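You operate a simulated robot arm through the tools that you are given. There is no shell and no other tool. Be economical: measure what you need, move in short steps, check, and stop when the job is done.

You run a simulated two-armed robot. Do the job below in one go: nothing can be reset, and whatever is moved stays where it is left.

JOB
Lower the tube lift, swap its grey pad for the green one and wind it up against the tube.
Fine: turn the red knob to FREE first, back to LOCK at the end; wind right down; the grey pad goes on the tube stand, the new one square in the middle of the plate; leave the other pad; leave the other V valves, pump controls and clamps of this pipe line.

It is judged by the outcome, as a careful person would: the job done as asked, and still so three seconds after it is handed in. It fails if anything else is knocked over, pushed out of place, dropped, spilled or broken.

ROBOT AND FRAMES
Two 7-joint arms with two-finger parallel grippers on one trunk, on a base that drives. Base frame: it is fixed to the floor where the robot stands at the start and does not move with it; the origin is under the middle of the robot, x ahead of it, y to its left, z up. Lengths are in cm, angles in degrees, forces in N, time in s.
The left shoulder is at the start at [7, 17.7, 112], the right one opposite. With the tool pointing down near the work surface each hand reaches from about 10 to 72 cm from the robot's upright axis, wherever it stands, measured 20 degrees to its own side. Places, roughly: big knob of the tube lift [60, 0, 80]; big port [730, -40, 120]; black pump switch [100, 0, 80]; blue pad, green pad [150, 0, 75]; blue pump switch [820, -80, 90]; brass knob under the round dial [170, -20, 140]; brass knob under the square dial [110, -20, 140]; chamber port of the cart [810, -60, 90]; cone port of the cart [840, -60, 90]; cross port [610, -10, 130]; drain knob [850, -10, 90]; fill lever [850, -30, 100]; filter port [840, -10, 110]; green vent lever [850, -40, 100]; grey air knob [840, -20, 110]; handle of valve V6 [590, -10, 120]. Payload 3.43 kg a hand.
The TCP of each hand is the grasp point between the finger pads, 3 cm short of the fingertips. In the tool frame z runs along the fingers and y along their closing line. The gripper opens to 9.4 cm. The fingers are 2.8 cm wide and 1 cm thick; the gripper's body (5 by 9.6 cm) begins 5.5 cm behind the TCP.
Orientation is that of the tool frame in the base frame, as a unit quaternion [w, x, y, z]. With the fingers straight down and closing along the base's y, the tool's x points along the base's -x, its y along +y and its z along -z.

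CONTROLS
- The arms move only by the tool nudge_tool. It takes "left_increments", "right_increments" or both (then of equal length, played together; a hand with none holds still); each is text: rows parted by semicolons, each of 7 numbers parted by spaces: the shift along the base's x, y, z in cm, then the turn, a rotation vector about the base's x, y, z in degrees, then the opening, from 0 (shut) to 1 (fully open). In form: x y z ax ay az gripper; .... A call has 1 to 12 rows; each row is the pose to reach, as a shift and turn from the pose commanded when the call began. Each row takes 0.2 s and may step no farther than 5 cm and 8.6 degrees from the row before; otherwise, or with a gripper value out of range, the whole call is refused. Where a pose cannot be reached the arm comes as near as it can. A force on the tool above 60 N (or 10 N above the force at the start of the call, whichever is more), or a blocked arm, ends the call early, and 0.2 s more pass. The fingers move at their own pace (about 15.3 cm/s each) and stop on an object; they squeeze with about 33 N. The grip force told is the motor's: it shows also when the fingers shut on nothing. Time passes only in rows, and 0.2 s behind the last, so rows that repeat a pose let the fingers close. The reply holds the time, the measured pose of the TCP, the force on the tool along the base axes, the opening and the grip force, in the units named above and with some noise, with the torque about the TCP (base axes, N m) and any sound that the robot's microphone picked up.
- Cameras (640 x 400 px; columns grow to the right, rows downward): "scene" is now at [13.71, -1.7, 143.64]; the picture's right is [-0.17, -0.98, 0.00], its down [-0.58, 0.10, -0.81] and it looks along [0.80, -0.14, -0.59] (base axes); focal length 275 px, centre (320, 200). "left" rides on the left gripper at [7.6, -1.4, -10.2] in its tool frame; the picture's right is [0.18, 0.98, 0.00], its down [-0.75, 0.14, -0.64] and it looks along [-0.63, 0.12, 0.77] (tool axes); focal length 243 px, centre (320, 200). "right" rides on the right gripper at [7.6, 1.4, -10.3] in its tool frame; the picture's right is [-0.18, 0.98, 0.00], its down [-0.75, -0.14, -0.64] and it looks along [-0.63, -0.12, 0.77] (tool axes); focal length 243 px, centre (320, 200). There is no depth. A picture from a camera that has moved, and an enlarged one, comes with that camera's place and axes in the base frame and with its lens.
- capture(camera): a new picture of that camera. No time passes.
- raise_lower(by): slides the trunk up (or, below 0, down) by that many cm; the arms and the scene camera ride with it, the base frame stays. It gives what a move gives, with no picture.
- drive_base(legs): drives the robot by 1 to 6 legs, each [ahead, turn to the left] in cm and degrees, along the robot's own axes; the way and the turn of a leg run together, so that a leg with both is an arc; at most 150 cm and 180 degrees a leg. The arms and the cameras ride along, it lands a little off, and it stops where it bumps. It gives what a move gives.
- turn_head(pan, tilt): turns the head with the scene camera to pan (to the left, within 86 degrees either way) and tilt (down, from -29 to 69), counted from straight ahead of the robot. It gives what a move gives.
- inspect(camera, box): a new picture of the part [left, top, right, bottom] of that camera's present view, enlarged. No time passes.
- sign_off(): hands the job in; it is judged then, once.

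Go step by step. Nothing tells you exact positions but the pictures and the camera data: compare them with the known pose of the tool, close in by small moves and look again before you grip or let go. The budget is 120 turns and 108 pictures, counting those below and the enlarged ones. Unless the task says otherwise, let go and move clear before handing in, and close with one line.

The tools are called by a JSON object that holds its "api" and its "payload". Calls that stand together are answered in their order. nudge_tool: Moves the arms, as the interface text tells. Its arguments: {"type":"object","properties":{"left_increments":{"type":"string"},"right_increments":{"type":"string"}},"required":[]} The other tools are called the same way: raise_lower (by) slides the trunk up or down; drive_base (legs) drives the base; turn_head (pan, tilt) turns the head that bears the scene camera; capture (camera) takes a picture; inspect (camera, box) takes an enlarged picture of a part of a camera's view; sign_off () hands the job in.

At the start:

```text
time: 0.0
left_tcp_pos: [54.46, 24.77, 118.17]
left_orientation: [0.001, 0.0, 1.0, 0.001]
left_force: [0.6, -0.1, -0.3]
left_moment: [0.01, 0.01, -0.01]
left_opening: 9.41
left_gripper_force: 0.0
right_tcp_pos: [38.0, -19.07, 115.05]
right_orientation: [0.0, -0.001, 1.0, 0.001]
right_force: [0.2, 0.2, -0.3]
right_moment: [0.04, -0.02, 0.01]
right_opening: 9.42
right_gripper_force: 0.1
trunk travel left (down, up): [-70.0, 14.0]
robot x, y, heading: [0.01, 0.02, -0.2]
head pan, tilt: [-10.0, 36.1]
```

scene: 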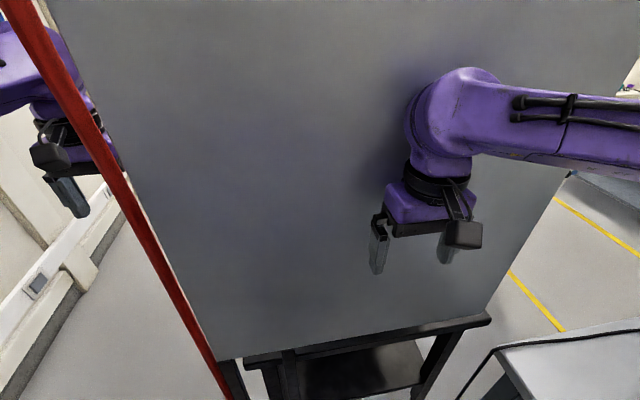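
right: 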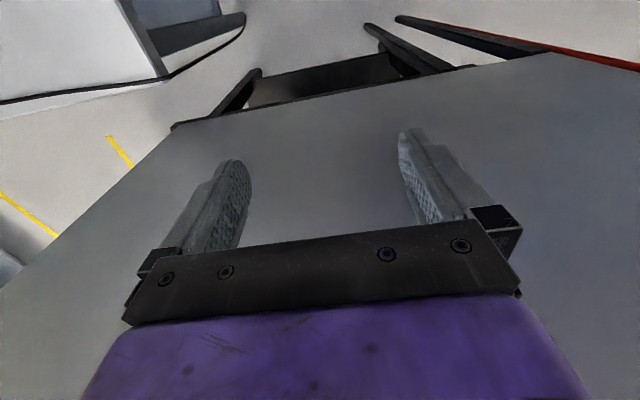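
left: 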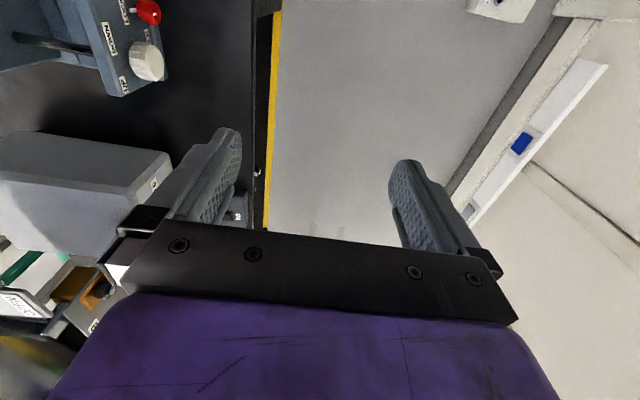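

A grey screen with a red edge stands in front of the robot and hides the work; only the left hand's camera sees past it. I'll look round to find its extents.

{"api": "turn_head", "payload": {"pan": 45, "tilt": 30}}

{"api": "capture", "payload": {"camera": "scene"}}

{"api": "inspect", "payload": {"camera": "left", "box": [0, 0, 320, 400]}}

{"api": "turn_head", "payload": {"pan": -55, "tilt": 30}}

{"api": "capture", "payload": {"camera": "scene"}}

```text
time: 1.2
left_tcp_pos: [54.48, 24.82, 118.19]
left_orientation: [0.0, 0.0, 1.0, 0.001]
left_force: [-0.2, -0.1, 0.7]
left_moment: [-0.01, -0.03, -0.02]
left_opening: 9.39
left_gripper_force: 0.1
right_tcp_pos: [37.94, -19.16, 115.09]
right_orientation: [0.001, 0.0, 1.0, 0.002]
right_force: [0.0, 0.6, 0.5]
right_moment: [-0.01, 0.0, 0.01]
right_opening: 9.38
right_gripper_force: 0.1
trunk travel left (down, up): [-70.0, 14.0]
robot x, y, heading: [0.24, -0.36, 0.3]
head pan, tilt: [45.0, 30.0]
```

```text
104 pictures are left
camera scene: at [11.5, 6.21, 144.6], right [0.71, -0.71, 0.0], down [-0.35, -0.35, -0.87], along [0.61, 0.61, -0.5], focal length 275 px, centre (320, 200)
```

scene: 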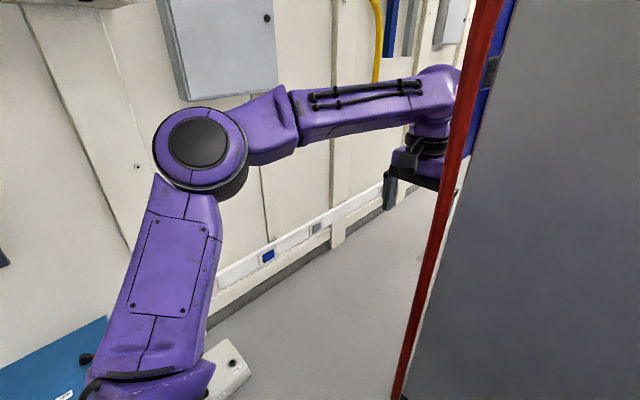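

```text
1.00 times, centred on (160, 200) of left (not enlarged: the box is as wide or as high as the picture)
camera zoom: at [46.66, 23.36, 128.39], right [-0.18, 0.98, 0.0], down [0.75, 0.14, 0.64], along [0.63, 0.12, -0.77], focal length 243 px, centre (480, 200)
```

zoom: 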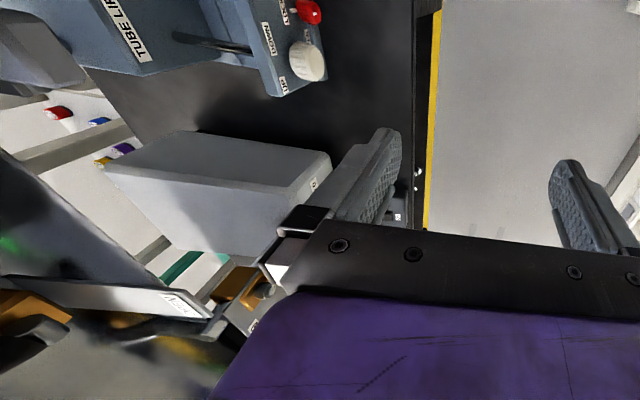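

```text
time: 3.0
left_tcp_pos: [54.51, 24.86, 118.22]
left_orientation: [0.0, 0.0, 1.0, 0.0]
left_force: [0.0, 1.0, 0.6]
left_moment: [0.05, 0.01, -0.03]
left_opening: 9.39
left_gripper_force: 0.1
right_tcp_pos: [37.98, -19.16, 115.16]
right_orientation: [0.001, 0.0, 1.0, 0.001]
right_force: [-0.2, -0.6, -0.1]
right_moment: [0.0, -0.01, -0.01]
right_opening: 9.41
right_gripper_force: 0.1
trunk travel left (down, up): [-70.0, 14.0]
robot x, y, heading: [0.11, -0.01, -0.1]
head pan, tilt: [-55.0, 30.0]
```

```text
102 pictures are left
camera scene: at [10.29, -7.59, 144.6], right [-0.82, -0.57, 0.0], down [-0.29, 0.41, -0.87], along [0.5, -0.71, -0.5], focal length 275 px, centre (320, 200)
```

scene: 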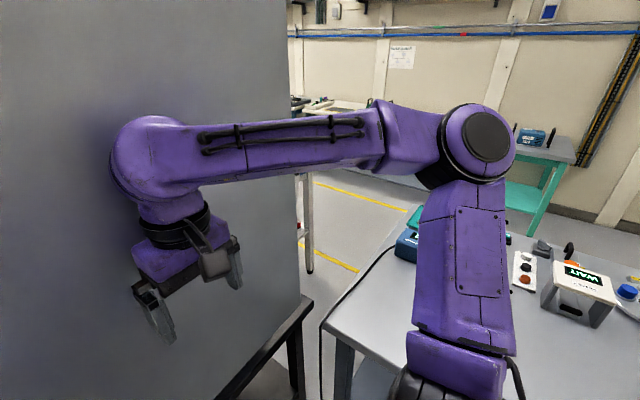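

The screen stands at about x 45, and the pipe line runs along x behind it, with an aisle on its left side. I'll draw both hands in and look at the aisle before driving around.

{"api": "nudge_tool", "payload": {"left_increments": "-4 0 0 0 0 0 1; -8 0 0 0 0 0 1; -12 0 0 0 0 0 1; -16 0 0 0 0 0 1; -20 0 0 0 0 0 1", "right_increments": "-3 0 0 0 0 0 1; -6 0 0 0 0 0 1; -9 0 0 0 0 0 1; -12 0 0 0 0 0 1; -15 0 0 0 0 0 1"}}

{"api": "turn_head", "payload": {"pan": 75, "tilt": 45}}

{"api": "capture", "payload": {"camera": "scene"}}

{"api": "turn_head", "payload": {"pan": 30, "tilt": 50}}

{"api": "capture", "payload": {"camera": "scene"}}

```text
time: 4.2
left_tcp_pos: [34.23, 24.76, 118.16]
left_orientation: [0.002, 0.0, 1.0, 0.001]
left_force: [-0.6, -0.4, 0.1]
left_moment: [0.01, -0.04, 0.05]
left_opening: 9.39
left_gripper_force: 0.1
right_tcp_pos: [22.63, -19.2, 115.17]
right_orientation: [0.002, -0.001, 1.0, 0.001]
right_force: [0.1, -0.1, -0.2]
right_moment: [0.05, -0.02, 0.01]
right_opening: 9.39
right_gripper_force: 0.1
trunk travel left (down, up): [-70.0, 14.0]
robot x, y, heading: [-0.27, 0.45, -0.1]
head pan, tilt: [-55.0, 30.0]
```

```text
time: 6.3
left_tcp_pos: [34.41, 24.8, 118.2]
left_orientation: [0.0, 0.0, 1.0, 0.0]
left_force: [0.2, 0.3, -0.5]
left_moment: [-0.04, 0.0, 0.0]
left_opening: 9.37
left_gripper_force: 0.0
right_tcp_pos: [22.95, -19.05, 115.14]
right_orientation: [0.0, 0.0, 1.0, 0.001]
right_force: [-0.6, -0.5, 0.5]
right_moment: [0.01, -0.02, 0.0]
right_opening: 9.41
right_gripper_force: 0.0
trunk travel left (down, up): [-70.0, 14.0]
robot x, y, heading: [0.16, 0.2, 0.0]
head pan, tilt: [75.0, 45.0]
```

```text
101 pictures are left
camera scene: at [7.2, 7.67, 142.34], right [0.97, -0.26, 0.0], down [-0.18, -0.68, -0.71], along [0.18, 0.68, -0.71], focal length 275 px, centre (320, 200)
```

scene: 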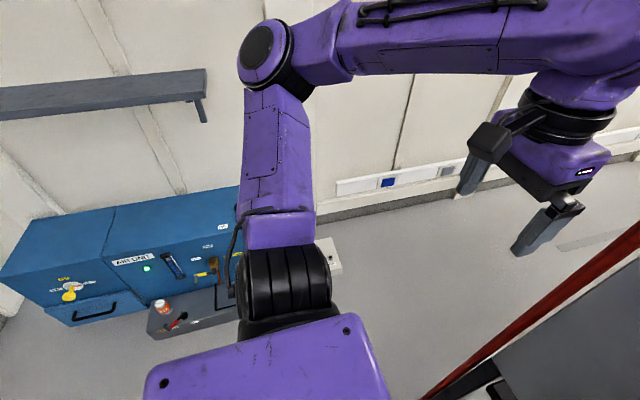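

```text
time: 7.4
left_tcp_pos: [34.48, 24.78, 118.07]
left_orientation: [0.0, 0.0, 1.0, 0.001]
left_force: [0.3, 0.0, 0.0]
left_moment: [-0.02, 0.01, -0.01]
left_opening: 9.39
left_gripper_force: 0.0
right_tcp_pos: [22.84, -19.08, 115.16]
right_orientation: [0.001, -0.001, 1.0, 0.001]
right_force: [-0.1, 0.6, -0.1]
right_moment: [0.0, -0.01, 0.0]
right_opening: 9.38
right_gripper_force: 0.0
trunk travel left (down, up): [-70.0, 14.0]
robot x, y, heading: [0.17, -0.19, -0.0]
head pan, tilt: [30.0, 50.0]
```

```text
100 pictures are left
camera scene: at [11.76, 3.68, 141.65], right [0.5, -0.87, 0.0], down [-0.66, -0.38, -0.64], along [0.56, 0.32, -0.77], focal length 275 px, centre (320, 200)
```

scene: 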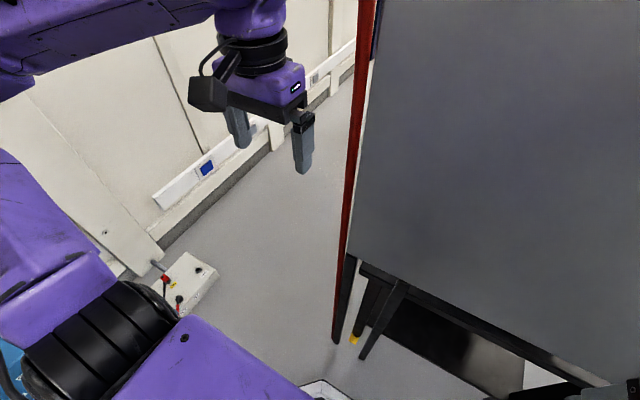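

The red post stands near (44, 14) and the left aisle is free. I'll check to the rear on both sides, since I need room to turn without the elbows touching the screen.

{"api": "turn_head", "payload": {"pan": 86, "tilt": 55}}

{"api": "capture", "payload": {"camera": "scene"}}

{"api": "turn_head", "payload": {"pan": -86, "tilt": 45}}

{"api": "capture", "payload": {"camera": "scene"}}

```text
time: 8.7
left_tcp_pos: [34.49, 24.76, 118.09]
left_orientation: [0.0, 0.0, 1.0, 0.001]
left_force: [0.8, -0.2, 0.4]
left_moment: [0.01, 0.0, 0.03]
left_opening: 9.4
left_gripper_force: 0.0
right_tcp_pos: [22.82, -19.17, 115.17]
right_orientation: [0.001, -0.001, 1.0, 0.001]
right_force: [0.4, -0.3, 0.5]
right_moment: [0.0, 0.0, -0.01]
right_opening: 9.38
right_gripper_force: 0.0
trunk travel left (down, up): [-70.0, 14.0]
robot x, y, heading: [0.23, 0.12, 0.1]
head pan, tilt: [85.9, 55.0]
```

```text
99 pictures are left
camera scene: at [5.61, 7.02, 140.99], right [1.0, -0.07, 0.0], down [-0.06, -0.82, -0.57], along [0.04, 0.57, -0.82], focal length 275 px, centre (320, 200)
```

scene: 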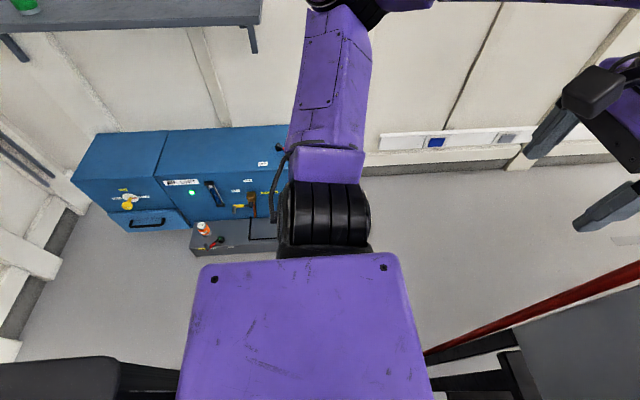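

```text
time: 11.3
left_tcp_pos: [34.45, 24.84, 118.03]
left_orientation: [0.0, 0.001, 1.0, 0.0]
left_force: [0.2, -0.5, 0.7]
left_moment: [0.03, -0.01, 0.0]
left_opening: 9.38
left_gripper_force: 0.1
right_tcp_pos: [22.96, -19.12, 115.06]
right_orientation: [0.001, 0.0, 1.0, 0.001]
right_force: [0.1, -0.5, 0.4]
right_moment: [0.02, 0.03, -0.04]
right_opening: 9.42
right_gripper_force: 0.1
trunk travel left (down, up): [-70.0, 14.0]
robot x, y, heading: [0.25, -0.25, 0.2]
head pan, tilt: [-85.9, 45.0]
```

```text
98 pictures are left
camera scene: at [5.67, -8.29, 142.34], right [-1.0, -0.07, 0.0], down [-0.05, 0.71, -0.71], along [0.05, -0.71, -0.71], focal length 275 px, centre (320, 200)
```

scene: 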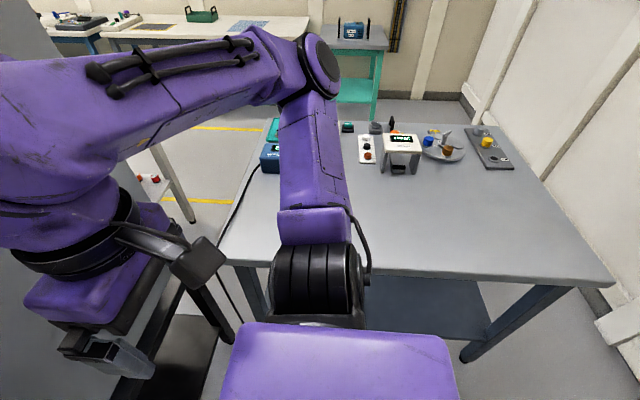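

Behind is clear to about x −130. I'll back up, turn left, go over into the aisle at y≈47 and face ahead again.

{"api": "drive_base", "payload": {"legs": [[-40, 0], [0, 90], [47, 0], [0, -90]]}}

{"api": "turn_head", "payload": {"pan": 0, "tilt": 25}}

{"api": "capture", "payload": {"camera": "scene"}}

```text
time: 20.2
left_tcp_pos: [-64.02, 78.37, 118.02]
left_orientation: [0.0, -0.705, 0.709, 0.001]
left_force: [-0.3, 0.6, -0.5]
left_moment: [-0.01, 0.01, -0.01]
left_opening: 9.39
left_gripper_force: 0.0
right_tcp_pos: [-20.1, 66.48, 115.03]
right_orientation: [0.0, 0.707, -0.707, 0.001]
right_force: [-0.4, 0.0, -0.2]
right_moment: [0.0, -0.03, 0.02]
right_opening: 9.42
right_gripper_force: 0.1
trunk travel left (down, up): [-70.0, 14.0]
robot x, y, heading: [-39.67, 43.67, 94.4]
head pan, tilt: [-85.9, 45.0]
stopped in leg 4: the robot was blocked; the commanded pose is now the measured one
```

```text
time: 21.8
left_tcp_pos: [-63.99, 78.41, 118.15]
left_orientation: [0.0, -0.705, 0.709, 0.0]
left_force: [0.4, 1.2, -0.1]
left_moment: [0.02, 0.0, 0.05]
left_opening: 9.4
left_gripper_force: 0.0
right_tcp_pos: [-20.18, 66.55, 115.17]
right_orientation: [0.001, -0.706, 0.708, 0.0]
right_force: [1.4, -0.2, -0.2]
right_moment: [0.02, 0.04, 0.0]
right_opening: 9.38
right_gripper_force: 0.1
trunk travel left (down, up): [-70.0, 14.0]
robot x, y, heading: [-39.55, 43.67, 94.2]
head pan, tilt: [0.0, 25.0]
```

```text
97 pictures are left
camera scene: at [-40.51, 57.84, 145.39], right [1.0, 0.08, 0.0], down [0.03, -0.42, -0.91], along [-0.07, 0.9, -0.42], focal length 275 px, centre (320, 200)
```

scene: 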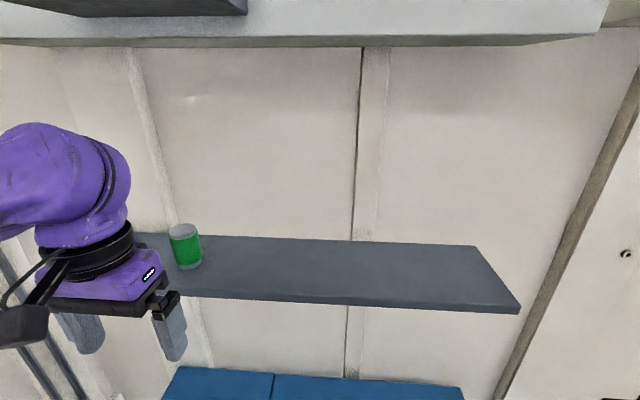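

The turn was blocked, perhaps by the blue cabinet or the low box in front of it. I'll look down before backing off.

{"api": "turn_head", "payload": {"pan": -40, "tilt": 65}}

{"api": "capture", "payload": {"camera": "scene"}}

{"api": "turn_head", "payload": {"pan": 0, "tilt": 69}}

{"api": "capture", "payload": {"camera": "scene"}}

```text
time: 22.9
left_tcp_pos: [-64.0, 78.4, 118.11]
left_orientation: [0.001, -0.705, 0.709, 0.001]
left_force: [-0.6, -0.3, 0.5]
left_moment: [0.01, 0.01, 0.0]
left_opening: 9.4
left_gripper_force: 0.1
right_tcp_pos: [-20.22, 66.44, 115.14]
right_orientation: [0.001, -0.706, 0.708, 0.001]
right_force: [-0.9, -1.0, 0.3]
right_moment: [-0.03, -0.02, -0.04]
right_opening: 9.4
right_gripper_force: 0.1
trunk travel left (down, up): [-70.0, 14.0]
robot x, y, heading: [-39.76, 44.06, 94.2]
head pan, tilt: [-40.0, 65.0]
```

```text
96 pictures are left
camera scene: at [-36.32, 53.54, 139.84], right [0.81, -0.59, 0.0], down [-0.53, -0.73, -0.42], along [0.25, 0.34, -0.91], focal length 275 px, centre (320, 200)
```

scene: 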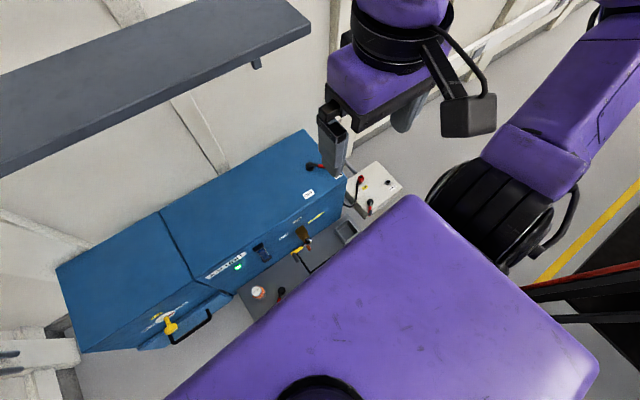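

```text
time: 24.0
left_tcp_pos: [-64.03, 78.38, 118.06]
left_orientation: [0.001, -0.706, 0.708, 0.001]
left_force: [-0.2, 0.6, -0.2]
left_moment: [0.0, 0.0, 0.01]
left_opening: 9.41
left_gripper_force: 0.0
right_tcp_pos: [-20.15, 66.78, 115.11]
right_orientation: [0.001, -0.706, 0.708, 0.001]
right_force: [0.5, 0.3, -0.1]
right_moment: [0.0, 0.02, 0.02]
right_opening: 9.41
right_gripper_force: 0.0
trunk travel left (down, up): [-70.0, 14.0]
robot x, y, heading: [-39.64, 43.68, 94.1]
head pan, tilt: [0.0, 68.8]
```

```text
95 pictures are left
camera scene: at [-40.3, 54.28, 139.45], right [1.0, 0.07, 0.0], down [0.07, -0.93, -0.36], along [-0.03, 0.36, -0.93], focal length 275 px, centre (320, 200)
```

scene: 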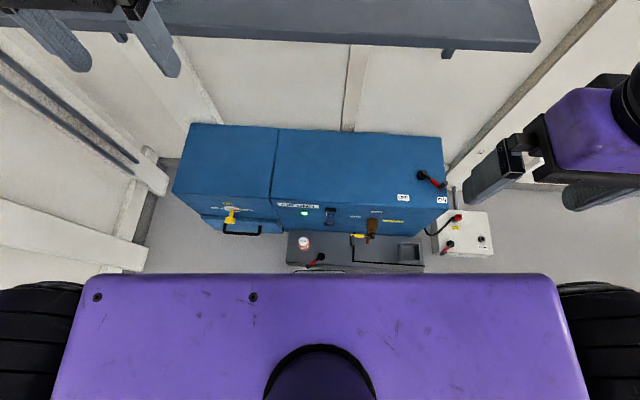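

The low box in front of the blue cabinet stopped the turn; nothing has shifted. I'll back off 15 cm and turn there.

{"api": "drive_base", "payload": {"legs": [[-16, 0], [0, -94]]}}

{"api": "turn_head", "payload": {"pan": 0, "tilt": 35}}

{"api": "capture", "payload": {"camera": "scene"}}

```text
time: 29.3
left_tcp_pos: [-2.37, 50.78, 118.22]
left_orientation: [0.0, 0.029, 1.0, 0.0]
left_force: [-0.4, 0.7, -0.1]
left_moment: [0.05, 0.02, -0.01]
left_opening: 9.41
left_gripper_force: 0.0
right_tcp_pos: [-16.5, 7.57, 115.16]
right_orientation: [0.001, 0.026, 1.0, 0.0]
right_force: [0.4, 0.0, 0.2]
right_moment: [0.01, -0.02, -0.02]
right_opening: 9.4
right_gripper_force: 0.1
trunk travel left (down, up): [-70.0, 14.0]
robot x, y, heading: [-38.1, 27.63, 1.1]
head pan, tilt: [0.0, 68.8]
```

```text
time: 30.3
left_tcp_pos: [-2.46, 50.57, 118.14]
left_orientation: [0.001, 0.029, 1.0, -0.001]
left_force: [0.5, -1.2, 0.0]
left_moment: [0.02, -0.02, 0.0]
left_opening: 9.41
left_gripper_force: 0.0
right_tcp_pos: [-16.49, 7.44, 115.08]
right_orientation: [0.001, 0.026, 1.0, 0.0]
right_force: [-0.1, 0.3, -0.3]
right_moment: [0.01, 0.0, 0.01]
right_opening: 9.39
right_gripper_force: 0.0
trunk travel left (down, up): [-70.0, 14.0]
robot x, y, heading: [-38.22, 27.95, 1.0]
head pan, tilt: [0.0, 35.0]
```

```text
94 pictures are left
camera scene: at [-24.32, 28.01, 143.81], right [0.02, -1.0, 0.0], down [-0.57, -0.01, -0.82], along [0.82, 0.02, -0.57], focal length 275 px, centre (320, 200)
```

scene: 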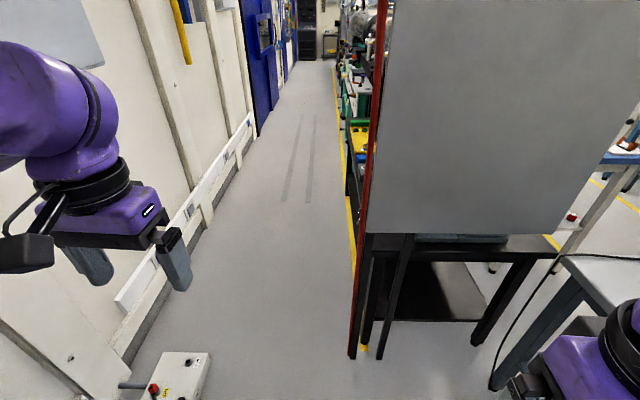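

The aisle is clear and wide. I'll stretch the hands forward-left to bring the elbows in, then slip past the post in a gentle S.

{"api": "nudge_tool", "payload": {"left_increments": "2.7 1.5 0 0 0 0 1; 5.4 3 0 0 0 0 1; 8.1 4.5 0 0 0 0 1; 10.8 6 0 0 0 0 1; 13.5 7.5 0 0 0 0 1; 16.2 9 0 0 0 0 1; 18.9 10.5 0 0 0 0 1; 21.6 12 0 0 0 0 1; 24.3 13.5 0 0 0 0 1; 27 15 0 0 0 0 1; 27 15 0 0 0 0 1", "right_increments": "3 3 0 0 0 0 1; 6 6 0 0 0 0 1; 9 9 0 0 0 0 1; 12 12 0 0 0 0 1; 15 15 0 0 0 0 1; 18 18 0 0 0 0 1; 21 21 0 0 0 0 1; 24 24 0 0 0 0 1; 27 27 0 0 0 0 1; 29 29 0 0 0 0 1; 31 32 0 0 0 0 1"}}

{"api": "turn_head", "payload": {"pan": -50, "tilt": 30}}

{"api": "capture", "payload": {"camera": "scene"}}

```text
time: 32.7
left_tcp_pos: [24.5, 66.2, 117.66]
left_orientation: [0.0, 0.029, 1.0, -0.001]
left_force: [0.5, 0.6, -1.1]
left_moment: [0.0, -0.03, 0.0]
left_opening: 9.4
left_gripper_force: 0.1
left hand out of reach, approached as far as the arm can: row 10, 11
right_tcp_pos: [15.85, 37.97, 116.0]
right_orientation: [-0.001, 0.044, 0.999, 0.014]
right_force: [0.4, -0.4, -0.5]
right_moment: [-0.01, 0.0, -0.01]
right_opening: 9.4
right_gripper_force: 0.2
trunk travel left (down, up): [-70.0, 14.0]
robot x, y, heading: [-38.37, 27.88, 1.0]
head pan, tilt: [0.0, 35.0]
```

```text
time: 33.9
left_tcp_pos: [24.22, 66.09, 117.94]
left_orientation: [0.002, 0.029, 1.0, 0.0]
left_force: [0.9, 0.8, 0.0]
left_moment: [-0.03, 0.0, 0.02]
left_opening: 9.39
left_gripper_force: 0.0
right_tcp_pos: [15.67, 37.88, 115.64]
right_orientation: [-0.001, 0.043, 0.999, 0.012]
right_force: [-0.6, 0.6, -0.1]
right_moment: [0.02, 0.0, 0.02]
right_opening: 9.39
right_gripper_force: 0.0
trunk travel left (down, up): [-70.0, 14.0]
robot x, y, heading: [-37.93, 27.9, 1.1]
head pan, tilt: [-50.0, 30.0]
```

```text
93 pictures are left
camera scene: at [-27.14, 21.09, 144.6], right [-0.75, -0.66, 0.0], down [-0.33, 0.38, -0.87], along [0.57, -0.65, -0.5], focal length 275 px, centre (320, 200)
```

scene: 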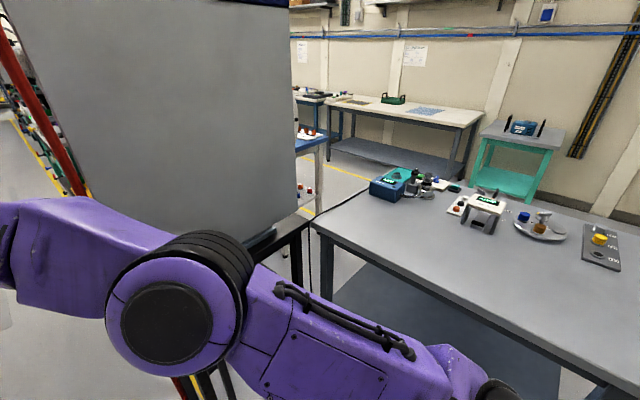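

The right elbow is well tucked in now. Driving the S past the post.

{"api": "drive_base", "payload": {"legs": [[40, 28], [40, -28], [25, 15]]}}

{"api": "turn_head", "payload": {"pan": -75, "tilt": 30}}

{"api": "capture", "payload": {"camera": "scene"}}

```text
time: 37.6
left_tcp_pos: [57.99, 100.98, 116.02]
left_orientation: [-0.022, -0.122, 0.992, 0.02]
left_force: [-0.9, 1.1, 0.2]
left_moment: [0.02, -0.01, 0.02]
left_opening: 9.4
left_gripper_force: 0.1
right_tcp_pos: [58.41, 73.48, 114.92]
right_orientation: [0.001, -0.149, 0.989, 0.0]
right_force: [0.2, 0.6, 0.4]
right_moment: [-0.01, 0.03, 0.01]
right_opening: 9.39
right_gripper_force: 0.2
trunk travel left (down, up): [-70.0, 14.0]
robot x, y, heading: [13.64, 44.05, 24.4]
head pan, tilt: [-50.0, 30.0]
stopped in leg 2: the robot was blocked; the commanded pose is now the measured one
```

```text
time: 38.5
left_tcp_pos: [58.23, 100.51, 116.23]
left_orientation: [-0.021, -0.121, 0.992, 0.023]
left_force: [1.2, 0.9, 1.2]
left_moment: [0.01, 0.0, 0.02]
left_opening: 9.4
left_gripper_force: 0.0
right_tcp_pos: [58.44, 73.08, 115.09]
right_orientation: [0.002, -0.149, 0.989, 0.003]
right_force: [-0.3, 0.1, 0.1]
right_moment: [-0.03, -0.01, 0.02]
right_opening: 9.4
right_gripper_force: 0.1
trunk travel left (down, up): [-70.0, 14.0]
robot x, y, heading: [13.45, 43.68, 24.5]
head pan, tilt: [-75.0, 30.0]
```

```text
92 pictures are left
camera scene: at [23.95, 38.61, 144.6], right [-0.77, -0.64, 0.0], down [-0.32, 0.39, -0.87], along [0.55, -0.67, -0.5], focal length 275 px, centre (320, 200)
```

scene: 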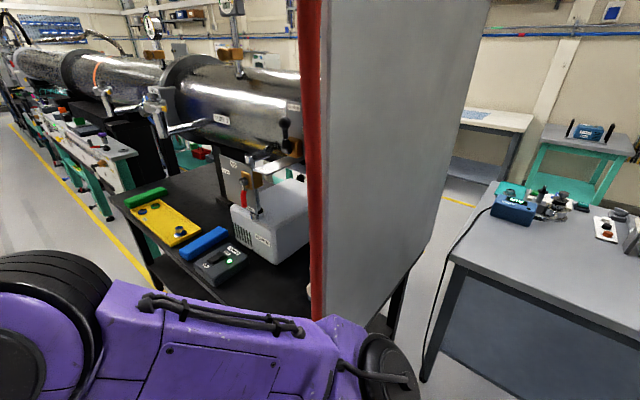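

The base corner touched the white floor box. I'll back off, straighten to a shallower heading (~12°), and thread between box and post.

{"api": "drive_base", "payload": {"legs": [[-6, 0], [0, -12], [66, 0]]}}

{"api": "turn_head", "payload": {"pan": -85, "tilt": 30}}

{"api": "capture", "payload": {"camera": "scene"}}

```text
time: 43.4
left_tcp_pos: [128.09, 100.89, 116.36]
left_orientation: [-0.019, -0.012, 0.999, 0.025]
left_force: [0.0, 0.3, 0.2]
left_moment: [0.0, 0.04, 0.02]
left_opening: 9.4
left_gripper_force: 0.0
right_tcp_pos: [122.36, 73.84, 114.95]
right_orientation: [0.002, -0.04, 0.999, 0.002]
right_force: [0.7, 0.8, 0.8]
right_moment: [-0.01, 0.02, 0.0]
right_opening: 9.41
right_gripper_force: 0.1
trunk travel left (down, up): [-70.0, 14.0]
robot x, y, heading: [71.77, 55.07, 12.0]
head pan, tilt: [-75.0, 30.0]
```

```text
time: 44.2
left_tcp_pos: [128.17, 100.96, 116.4]
left_orientation: [-0.019, -0.012, 0.999, 0.025]
left_force: [-0.6, 0.1, -0.1]
left_moment: [0.01, -0.02, -0.02]
left_opening: 9.39
left_gripper_force: 0.0
right_tcp_pos: [122.38, 73.99, 114.96]
right_orientation: [0.002, -0.04, 0.999, 0.002]
right_force: [0.1, 1.0, -0.6]
right_moment: [-0.04, -0.02, 0.0]
right_opening: 9.4
right_gripper_force: 0.0
trunk travel left (down, up): [-70.0, 14.0]
robot x, y, heading: [72.06, 54.67, 12.1]
head pan, tilt: [-85.0, 30.0]
```

```text
91 pictures are left
camera scene: at [79.87, 47.26, 144.6], right [-0.96, -0.29, 0.0], down [-0.15, 0.48, -0.87], along [0.25, -0.83, -0.5], focal length 275 px, centre (320, 200)
```

scene: 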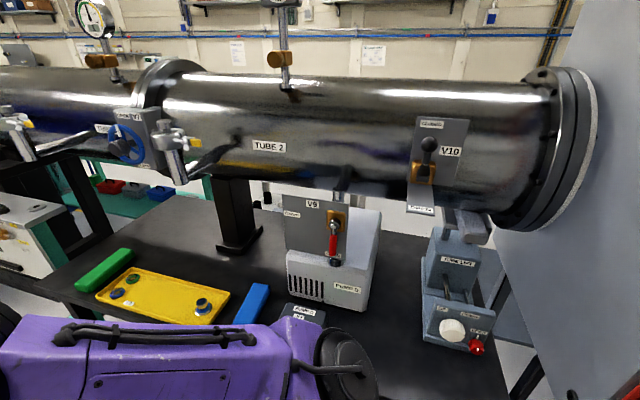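

We're past the post; I see the tube, the lift with its white and red knobs under the tube's end (about x 60), a green bar (x≈170) and a blue bar (x≈116) on the bench. Now I turn right, tucking the left hand, and end facing the bench.

{"api": "drive_base", "payload": {"legs": [[0, -45]]}}

{"api": "turn_head", "payload": {"pan": -40, "tilt": 25}}

{"api": "capture", "payload": {"camera": "scene"}}

```text
time: 46.6
left_tcp_pos: [144.14, 48.12, 116.27]
left_orientation: [-0.008, 0.371, 0.928, 0.031]
left_force: [-0.9, -0.4, 0.6]
left_moment: [-0.02, -0.01, -0.01]
left_opening: 9.41
left_gripper_force: 0.1
right_tcp_pos: [121.23, 33.02, 115.05]
right_orientation: [0.003, 0.345, 0.939, 0.001]
right_force: [0.3, -0.8, 0.7]
right_moment: [0.01, 0.01, -0.02]
right_opening: 9.41
right_gripper_force: 0.1
trunk travel left (down, up): [-70.0, 14.0]
robot x, y, heading: [72.3, 55.31, -32.8]
head pan, tilt: [-85.0, 30.0]
```

```text
time: 47.7
left_tcp_pos: [144.16, 48.2, 116.34]
left_orientation: [-0.008, 0.371, 0.928, 0.031]
left_force: [0.5, -1.0, 0.4]
left_moment: [0.02, 0.01, 0.01]
left_opening: 9.41
left_gripper_force: 0.0
right_tcp_pos: [121.15, 33.05, 115.02]
right_orientation: [0.003, 0.345, 0.939, 0.001]
right_force: [-0.6, -0.7, 0.7]
right_moment: [0.02, -0.02, 0.01]
right_opening: 9.4
right_gripper_force: 0.0
trunk travel left (down, up): [-70.0, 14.0]
robot x, y, heading: [72.66, 55.17, -33.0]
head pan, tilt: [-40.0, 25.0]
```

```text
90 pictures are left
camera scene: at [79.21, 43.32, 145.39], right [-0.96, -0.29, 0.0], down [-0.12, 0.4, -0.91], along [0.27, -0.87, -0.42], focal length 275 px, centre (320, 200)
```

scene: 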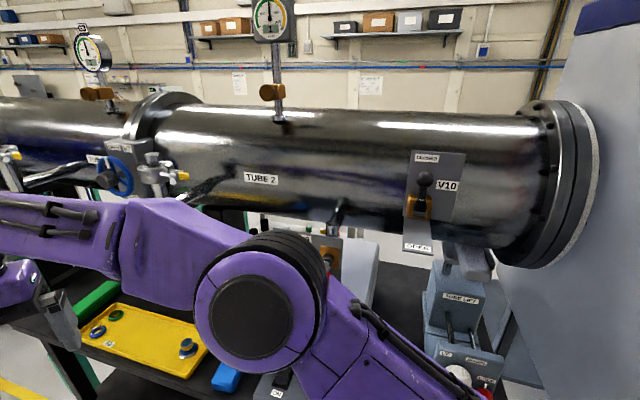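

{"api": "nudge_tool", "payload": {"left_increments": "-4 2.4 0 0 0 0 1; -8 4.8 0 0 0 0 1; -12 7.2 0 0 0 0 1; -16 9.4 0 0 0 0 1; -20 11.8 0 0 0 0 1; -24 14 0 0 0 0 1; -24 14 0 0 0 0 1"}}

{"api": "drive_base", "payload": {"legs": [[-18, 0], [0, -57]]}}

{"api": "turn_head", "payload": {"pan": 0, "tilt": 40}}

{"api": "capture", "payload": {"camera": "scene"}}

```text
time: 49.3
left_tcp_pos: [125.54, 62.35, 115.5]
left_orientation: [-0.008, 0.371, 0.929, 0.022]
left_force: [-0.8, -0.3, 0.1]
left_moment: [0.05, -0.02, 0.04]
left_opening: 9.39
left_gripper_force: 0.1
left hand out of reach, approached as far as the arm can: row 5, 6, 7
right_tcp_pos: [121.01, 32.95, 115.12]
right_orientation: [0.003, 0.344, 0.939, 0.002]
right_force: [0.4, -0.4, -0.4]
right_moment: [0.01, -0.04, -0.01]
right_opening: 9.38
right_gripper_force: 0.0
trunk travel left (down, up): [-70.0, 14.0]
robot x, y, heading: [72.13, 55.1, -32.9]
head pan, tilt: [-40.0, 25.0]
```

```text
time: 51.2
left_tcp_pos: [112.44, 69.57, 115.49]
left_orientation: [-0.011, 0.375, 0.927, 0.026]
left_force: [-1.8, -0.3, 0.2]
left_moment: [0.06, 0.02, 0.01]
left_opening: 9.41
left_gripper_force: 0.1
right_tcp_pos: [107.59, 39.31, 115.67]
right_orientation: [0.001, 0.357, 0.934, 0.017]
right_force: [0.2, -0.4, 0.7]
right_moment: [0.02, 0.01, -0.05]
right_opening: 9.4
right_gripper_force: 0.1
trunk travel left (down, up): [-70.0, 14.0]
robot x, y, heading: [58.62, 62.94, -35.2]
head pan, tilt: [-40.0, 25.0]
stopped in leg 2: the robot was blocked; the commanded pose is now the measured one
```

```text
time: 52.2
left_tcp_pos: [112.5, 69.83, 115.51]
left_orientation: [-0.01, 0.376, 0.926, 0.026]
left_force: [-0.1, 0.0, 0.4]
left_moment: [0.02, -0.03, -0.01]
left_opening: 9.4
left_gripper_force: 0.0
right_tcp_pos: [107.54, 39.49, 115.72]
right_orientation: [0.002, 0.357, 0.934, 0.016]
right_force: [0.7, -0.1, 0.3]
right_moment: [-0.02, 0.0, 0.01]
right_opening: 9.38
right_gripper_force: 0.1
trunk travel left (down, up): [-70.0, 14.0]
robot x, y, heading: [58.78, 62.43, -35.3]
head pan, tilt: [0.0, 40.0]
```

```text
89 pictures are left
camera scene: at [69.84, 54.74, 143.06], right [-0.58, -0.82, 0.0], down [-0.52, 0.37, -0.77], along [0.63, -0.44, -0.64], focal length 275 px, centre (320, 200)
```

scene: 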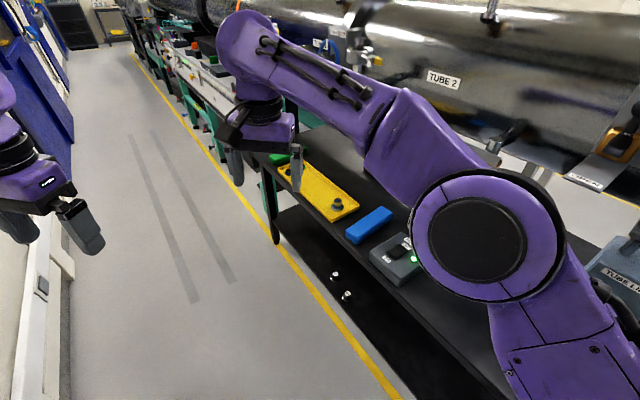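

The base corner was at the floor box again. I'll move forward, swing to heading ~+10, shift along the aisle a bit and then turn to face the bench.

{"api": "drive_base", "payload": {"legs": [[14, 0], [0, 45], [14, 0], [0, -99]]}}

{"api": "turn_head", "payload": {"pan": 0, "tilt": 40}}

{"api": "capture", "payload": {"camera": "scene"}}

```text
time: 60.8
left_tcp_pos: [120.89, 17.46, 115.42]
left_orientation: [0.003, 0.757, 0.652, 0.028]
left_force: [-0.1, -0.6, -0.8]
left_moment: [0.03, 0.0, -0.01]
left_opening: 9.39
left_gripper_force: 0.1
right_tcp_pos: [93.53, 3.89, 115.74]
right_orientation: [0.009, 0.744, 0.668, 0.014]
right_force: [0.3, 0.1, 0.0]
right_moment: [-0.05, -0.02, -0.05]
right_opening: 9.41
right_gripper_force: 0.0
trunk travel left (down, up): [-70.0, 14.0]
robot x, y, heading: [83.63, 57.19, -89.8]
head pan, tilt: [0.0, 40.0]
```

```text
time: 61.4
left_tcp_pos: [121.04, 17.41, 115.36]
left_orientation: [0.003, 0.758, 0.652, 0.028]
left_force: [0.0, 0.5, 0.1]
left_moment: [0.04, -0.02, -0.01]
left_opening: 9.39
left_gripper_force: 0.1
right_tcp_pos: [93.5, 3.95, 115.72]
right_orientation: [0.009, 0.744, 0.668, 0.013]
right_force: [0.6, -0.7, 0.1]
right_moment: [-0.05, -0.03, -0.02]
right_opening: 9.4
right_gripper_force: 0.1
trunk travel left (down, up): [-70.0, 14.0]
robot x, y, heading: [83.97, 56.8, -89.6]
head pan, tilt: [0.0, 40.0]
```

```text
88 pictures are left
camera scene: at [84.04, 43.4, 143.06], right [-1.0, -0.01, 0.0], down [0.0, 0.64, -0.77], along [0.01, -0.77, -0.64], focal length 275 px, centre (320, 200)
```

scene: 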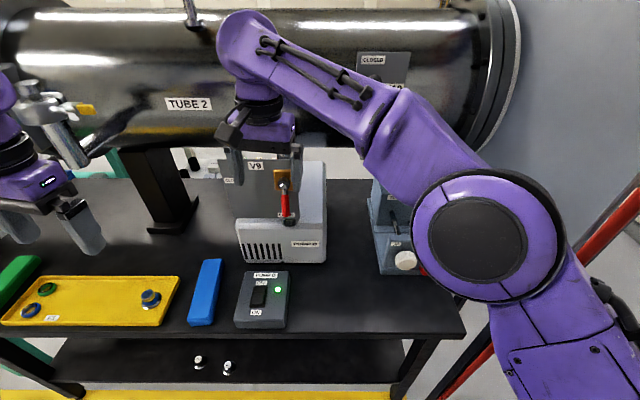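

The robot now faces the bench at (84, 57). I'll retract the right hand to its own side and look at the lift.

{"api": "nudge_tool", "payload": {"right_increments": "-2 4 0 0 0 0 1; -4 8 0 0 0 0 1; -7 12 0 0 0 0 1; -10 16 0 0 0 0 1; -13.5 19 0 0 0 0 1; -17 22 0 0 0 0 1; -20.5 25 0 0 0 0 1; -24 28 0 0 0 0 1; -28 30 0 0 0 0 1; -32 30 0 0 0 0 1; -32 30 0 0 0 0 1"}}

{"api": "turn_head", "payload": {"pan": -25, "tilt": 40}}

{"api": "capture", "payload": {"camera": "scene"}}

```text
time: 63.8
left_tcp_pos: [121.13, 17.5, 115.3]
left_orientation: [0.002, 0.757, 0.652, 0.027]
left_force: [-0.2, 0.1, 0.0]
left_moment: [-0.02, 0.01, 0.01]
left_opening: 9.37
left_gripper_force: 0.1
right_tcp_pos: [61.58, 33.92, 115.78]
right_orientation: [0.008, 0.745, 0.667, 0.013]
right_force: [-0.3, 0.3, -0.6]
right_moment: [0.04, 0.02, 0.01]
right_opening: 9.4
right_gripper_force: 0.0
trunk travel left (down, up): [-70.0, 14.0]
robot x, y, heading: [83.4, 56.99, -89.8]
head pan, tilt: [0.0, 40.0]
```

```text
time: 64.7
left_tcp_pos: [120.89, 17.54, 115.48]
left_orientation: [0.003, 0.758, 0.652, 0.027]
left_force: [0.1, 0.1, 0.6]
left_moment: [0.02, -0.01, 0.02]
left_opening: 9.42
left_gripper_force: 0.0
right_tcp_pos: [61.58, 33.92, 115.8]
right_orientation: [0.008, 0.744, 0.668, 0.014]
right_force: [-0.4, 0.3, -0.5]
right_moment: [0.0, 0.04, -0.04]
right_opening: 9.39
right_gripper_force: 0.0
trunk travel left (down, up): [-70.0, 14.0]
robot x, y, heading: [83.89, 56.98, -89.5]
head pan, tilt: [-25.0, 40.0]
```

```text
87 pictures are left
camera scene: at [80.4, 44.18, 143.06], right [-0.91, 0.42, 0.0], down [0.27, 0.58, -0.77], along [-0.32, -0.7, -0.64], focal length 275 px, centre (320, 200)
```

scene: 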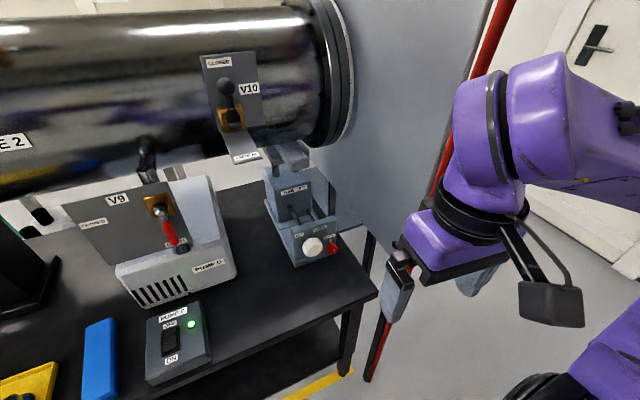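

{"api": "inspect", "payload": {"camera": "scene", "box": [210, 110, 370, 270]}}

{"api": "capture", "payload": {"camera": "right"}}

```text
2.50 times, centred on (290, 190) of scene
camera zoom: at [80.4, 44.18, 143.06], right [-0.91, 0.42, 0.0], down [0.27, 0.58, -0.77], along [-0.32, -0.7, -0.64], focal length 687 px, centre (395, 225)
```

zoom: 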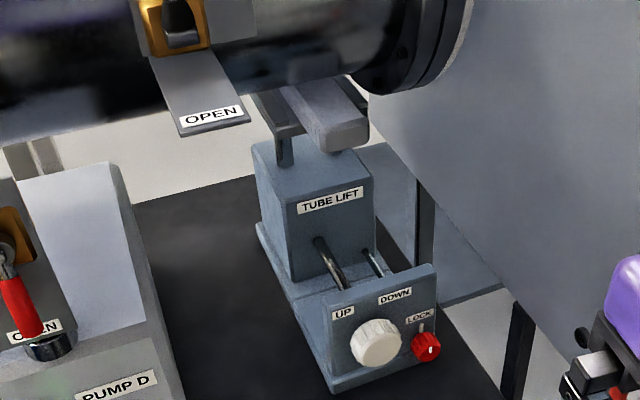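

```text
85 pictures are left
camera right: at [63.34, 41.33, 126.18], right [0.96, -0.29, 0.03], down [-0.24, -0.74, 0.63], along [-0.16, -0.61, -0.78], focal length 243 px, centre (320, 200)
```

right: 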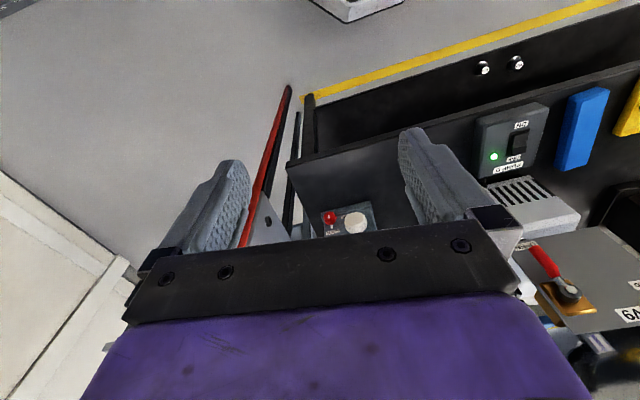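

The lift has a front panel with a white UP/DOWN knob and a red LOCK knob facing me; the grey bar lies on the plate under the tube. I'll look for the "tube stand" and closer at the pads.

{"api": "inspect", "payload": {"camera": "scene", "box": [250, 130, 350, 192]}}

{"api": "inspect", "payload": {"camera": "scene", "box": [270, 210, 370, 272]}}

{"api": "turn_head", "payload": {"pan": 30, "tilt": 35}}

{"api": "capture", "payload": {"camera": "scene"}}

```text
6.40 times, centred on (300, 161) of scene
camera zoom: at [80.4, 44.18, 143.06], right [-0.91, 0.42, 0.0], down [0.27, 0.58, -0.77], along [-0.32, -0.7, -0.64], focal length 1759 px, centre (448, 450)
```

zoom: 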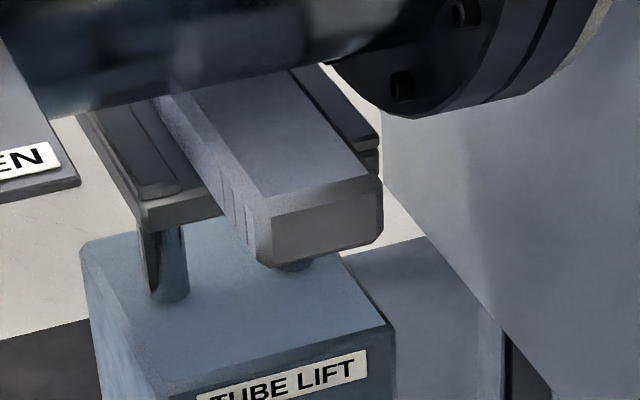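

```text
6.40 times, centred on (320, 241) of scene
camera zoom: at [80.4, 44.18, 143.06], right [-0.91, 0.42, 0.0], down [0.27, 0.58, -0.77], along [-0.32, -0.7, -0.64], focal length 1759 px, centre (320, -62)
```

zoom: 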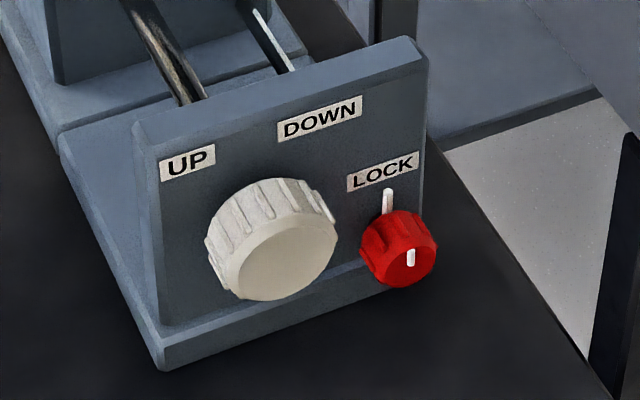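

```text
time: 65.9
left_tcp_pos: [120.92, 17.52, 115.46]
left_orientation: [0.002, 0.757, 0.653, 0.027]
left_force: [0.5, 0.2, -0.2]
left_moment: [0.01, -0.02, 0.0]
left_opening: 9.41
left_gripper_force: 0.1
right_tcp_pos: [61.51, 34.08, 115.75]
right_orientation: [0.008, 0.744, 0.668, 0.014]
right_force: [0.1, -0.6, 0.0]
right_moment: [0.0, 0.03, 0.02]
right_opening: 9.39
right_gripper_force: 0.0
trunk travel left (down, up): [-70.0, 14.0]
robot x, y, heading: [83.49, 57.33, -89.7]
head pan, tilt: [30.0, 35.0]
```

```text
82 pictures are left
camera scene: at [88.41, 44.31, 143.82], right [-0.86, -0.51, 0.0], down [-0.29, 0.49, -0.82], along [0.41, -0.71, -0.57], focal length 275 px, centre (320, 200)
```

scene: 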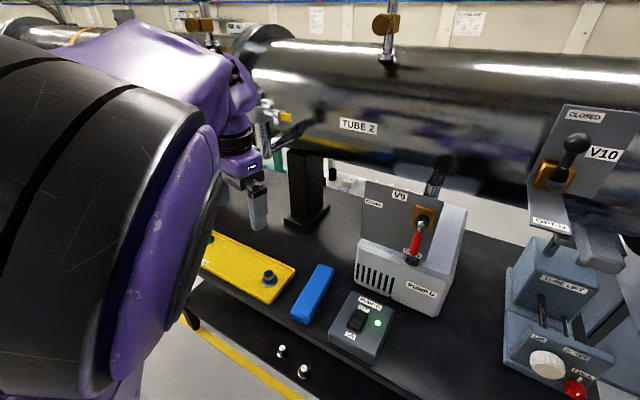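

The table itself carries the tube. I'll pull the left hand back, lower the trunk so the arm can work horizontally, then look at the knobs from the front.

{"api": "nudge_tool", "payload": {"left_increments": "-2 3 0 0 0 0 1; -4 6 0 0 0 0 1; -6 9 0 0 0 0 1; -8 12 0 0 0 0 1; -9 15 0 0 0 0 1; -9 15 0 0 0 0 1"}}

{"api": "raise_lower", "payload": {"by": -25}}

{"api": "turn_head", "payload": {"pan": -26, "tilt": 35}}

{"api": "capture", "payload": {"camera": "scene"}}

{"api": "inspect", "payload": {"camera": "scene", "box": [250, 130, 410, 230]}}

```text
time: 67.3
left_tcp_pos: [123.54, 21.41, 111.87]
left_orientation: [-0.002, 0.756, 0.654, 0.022]
left_force: [-0.6, 0.1, -0.2]
left_moment: [0.01, -0.01, 0.0]
left_opening: 9.4
left_gripper_force: 0.1
left hand out of reach, approached as far as the arm can: row 1, 2, 3, 4, 5, 6
right_tcp_pos: [61.51, 34.01, 115.87]
right_orientation: [0.008, 0.744, 0.668, 0.014]
right_force: [0.0, -0.5, 0.1]
right_moment: [0.0, -0.02, 0.01]
right_opening: 9.4
right_gripper_force: 0.0
trunk travel left (down, up): [-70.0, 14.0]
robot x, y, heading: [83.56, 56.97, -89.7]
head pan, tilt: [30.0, 35.0]
```

```text
time: 69.9
left_tcp_pos: [123.43, 21.26, 86.85]
left_orientation: [-0.002, 0.757, 0.653, 0.022]
left_force: [-0.4, 0.0, -0.2]
left_moment: [-0.01, 0.04, -0.03]
left_opening: 9.4
left_gripper_force: 0.0
right_tcp_pos: [61.53, 33.95, 90.76]
right_orientation: [0.008, 0.744, 0.668, 0.014]
right_force: [-0.6, -0.9, -0.5]
right_moment: [0.02, -0.03, 0.04]
right_opening: 9.4
right_gripper_force: 0.1
trunk travel left (down, up): [-45.0, 39.0]
robot x, y, heading: [83.85, 57.22, -89.6]
head pan, tilt: [30.0, 35.0]
```

```text
time: 71.1
left_tcp_pos: [123.5, 21.29, 86.75]
left_orientation: [-0.003, 0.756, 0.654, 0.023]
left_force: [0.3, -0.4, 0.3]
left_moment: [-0.01, 0.0, 0.04]
left_opening: 9.41
left_gripper_force: 0.0
right_tcp_pos: [61.49, 34.0, 90.73]
right_orientation: [0.009, 0.744, 0.668, 0.014]
right_force: [-0.4, 0.9, 0.4]
right_moment: [-0.01, -0.01, 0.01]
right_opening: 9.42
right_gripper_force: 0.1
trunk travel left (down, up): [-45.0, 39.0]
robot x, y, heading: [84.0, 56.98, -89.7]
head pan, tilt: [-26.0, 35.0]
```

```text
81 pictures are left
camera scene: at [80.17, 43.97, 118.82], right [-0.9, 0.43, 0.0], down [0.25, 0.52, -0.82], along [-0.35, -0.74, -0.57], focal length 275 px, centre (320, 200)
```

scene: 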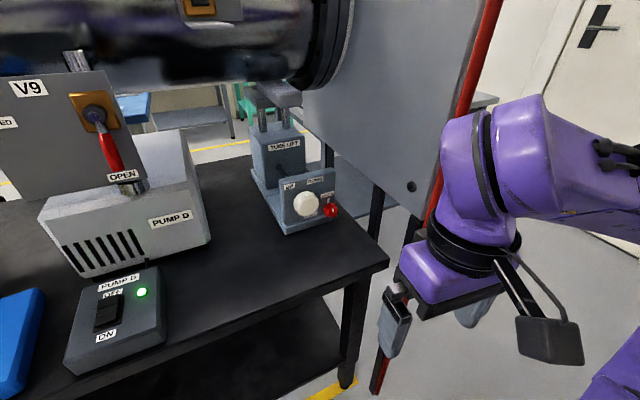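

```text
4.00 times, centred on (330, 180) of scene
camera zoom: at [80.17, 43.97, 118.82], right [-0.9, 0.43, 0.0], down [0.25, 0.52, -0.82], along [-0.35, -0.74, -0.57], focal length 1100 px, centre (280, 280)
```

zoom: 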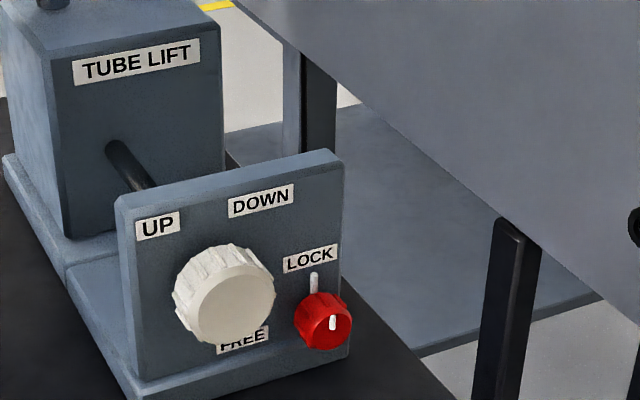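

From a frontal view FREE lies to the left of the red knob (a quarter turn counter‑clockwise), and UP/DOWN sit above the white knob. To keep the right forearm clear of the red post I'll shift the base to x≈100 with a small reverse/forward zigzag.

{"api": "drive_base", "payload": {"legs": [[0, -25], [-20, 0], [0, 50], [20, 0], [0, -25]]}}

```text
time: 78.7
left_tcp_pos: [140.58, 21.37, 86.86]
left_orientation: [-0.003, 0.756, 0.654, 0.023]
left_force: [0.3, 0.0, -0.4]
left_moment: [0.0, -0.03, 0.02]
left_opening: 9.41
left_gripper_force: 0.0
right_tcp_pos: [78.53, 33.96, 90.91]
right_orientation: [0.009, 0.744, 0.669, 0.013]
right_force: [0.1, -0.4, -0.4]
right_moment: [0.0, -0.02, 0.02]
right_opening: 9.39
right_gripper_force: 0.0
trunk travel left (down, up): [-45.0, 39.0]
robot x, y, heading: [100.8, 57.27, -89.5]
head pan, tilt: [-26.0, 35.0]
```

Now I roll the right hand about the vertical so that its camera will end up above rather than below when the hand is level.

{"api": "nudge_tool", "payload": {"right_increments": "0 0 0 0 0 8 1; 0 0 0 0 0 16 1; 0 0 0 0 0 24 1; 0 0 0 0 0 32 1; 0 0 0 0 0 40 1; 0 0 0 0 0 48 1; 0 0 0 0 0 56 1; 0 0 0 0 0 64 1; 0 0 0 0 0 72 1; 0 0 0 0 0 80 1; 0 0 0 0 0 88 1; 0 0 0 0 0 88 1"}}

```text
time: 81.3
left_tcp_pos: [140.56, 21.37, 86.78]
left_orientation: [-0.004, 0.755, 0.655, 0.021]
left_force: [-0.1, 0.0, 0.3]
left_moment: [0.03, 0.04, -0.02]
left_opening: 9.4
left_gripper_force: 0.0
right_tcp_pos: [78.58, 33.98, 90.71]
right_orientation: [-0.002, 0.07, 0.997, 0.016]
right_force: [-0.8, 0.1, 0.0]
right_moment: [-0.02, -0.01, 0.05]
right_opening: 9.39
right_gripper_force: 0.0
trunk travel left (down, up): [-45.0, 39.0]
robot x, y, heading: [100.69, 56.98, -89.3]
head pan, tilt: [-26.0, 35.0]
```

{"api": "nudge_tool", "payload": {"right_increments": "0 0 0 0 0 8 1; 0 0 0 0 0 16 1; 0 0 0 0 0 24 1; 0 0 0 0 0 32 1; 0 0 0 0 0 40 1; 0 0 0 0 0 48 1; 0 0 0 0 0 56 1; 0 0 0 0 0 64 1; 0 0 0 0 0 72 1; 0 0 0 0 0 80 1; 0 0 0 0 0 86 1; 0 0 0 0 0 86 1"}}

```text
time: 83.9
left_tcp_pos: [140.7, 21.41, 86.94]
left_orientation: [-0.004, 0.755, 0.655, 0.021]
left_force: [-0.2, 0.7, 0.1]
left_moment: [-0.02, 0.0, 0.0]
left_opening: 9.42
left_gripper_force: 0.1
right_tcp_pos: [78.53, 33.95, 90.75]
right_orientation: [-0.014, -0.629, 0.777, 0.009]
right_force: [0.7, -0.2, 0.8]
right_moment: [0.01, -0.03, 0.01]
right_opening: 9.41
right_gripper_force: 0.0
trunk travel left (down, up): [-45.0, 39.0]
robot x, y, heading: [100.85, 57.05, -89.4]
head pan, tilt: [-26.0, 35.0]
```

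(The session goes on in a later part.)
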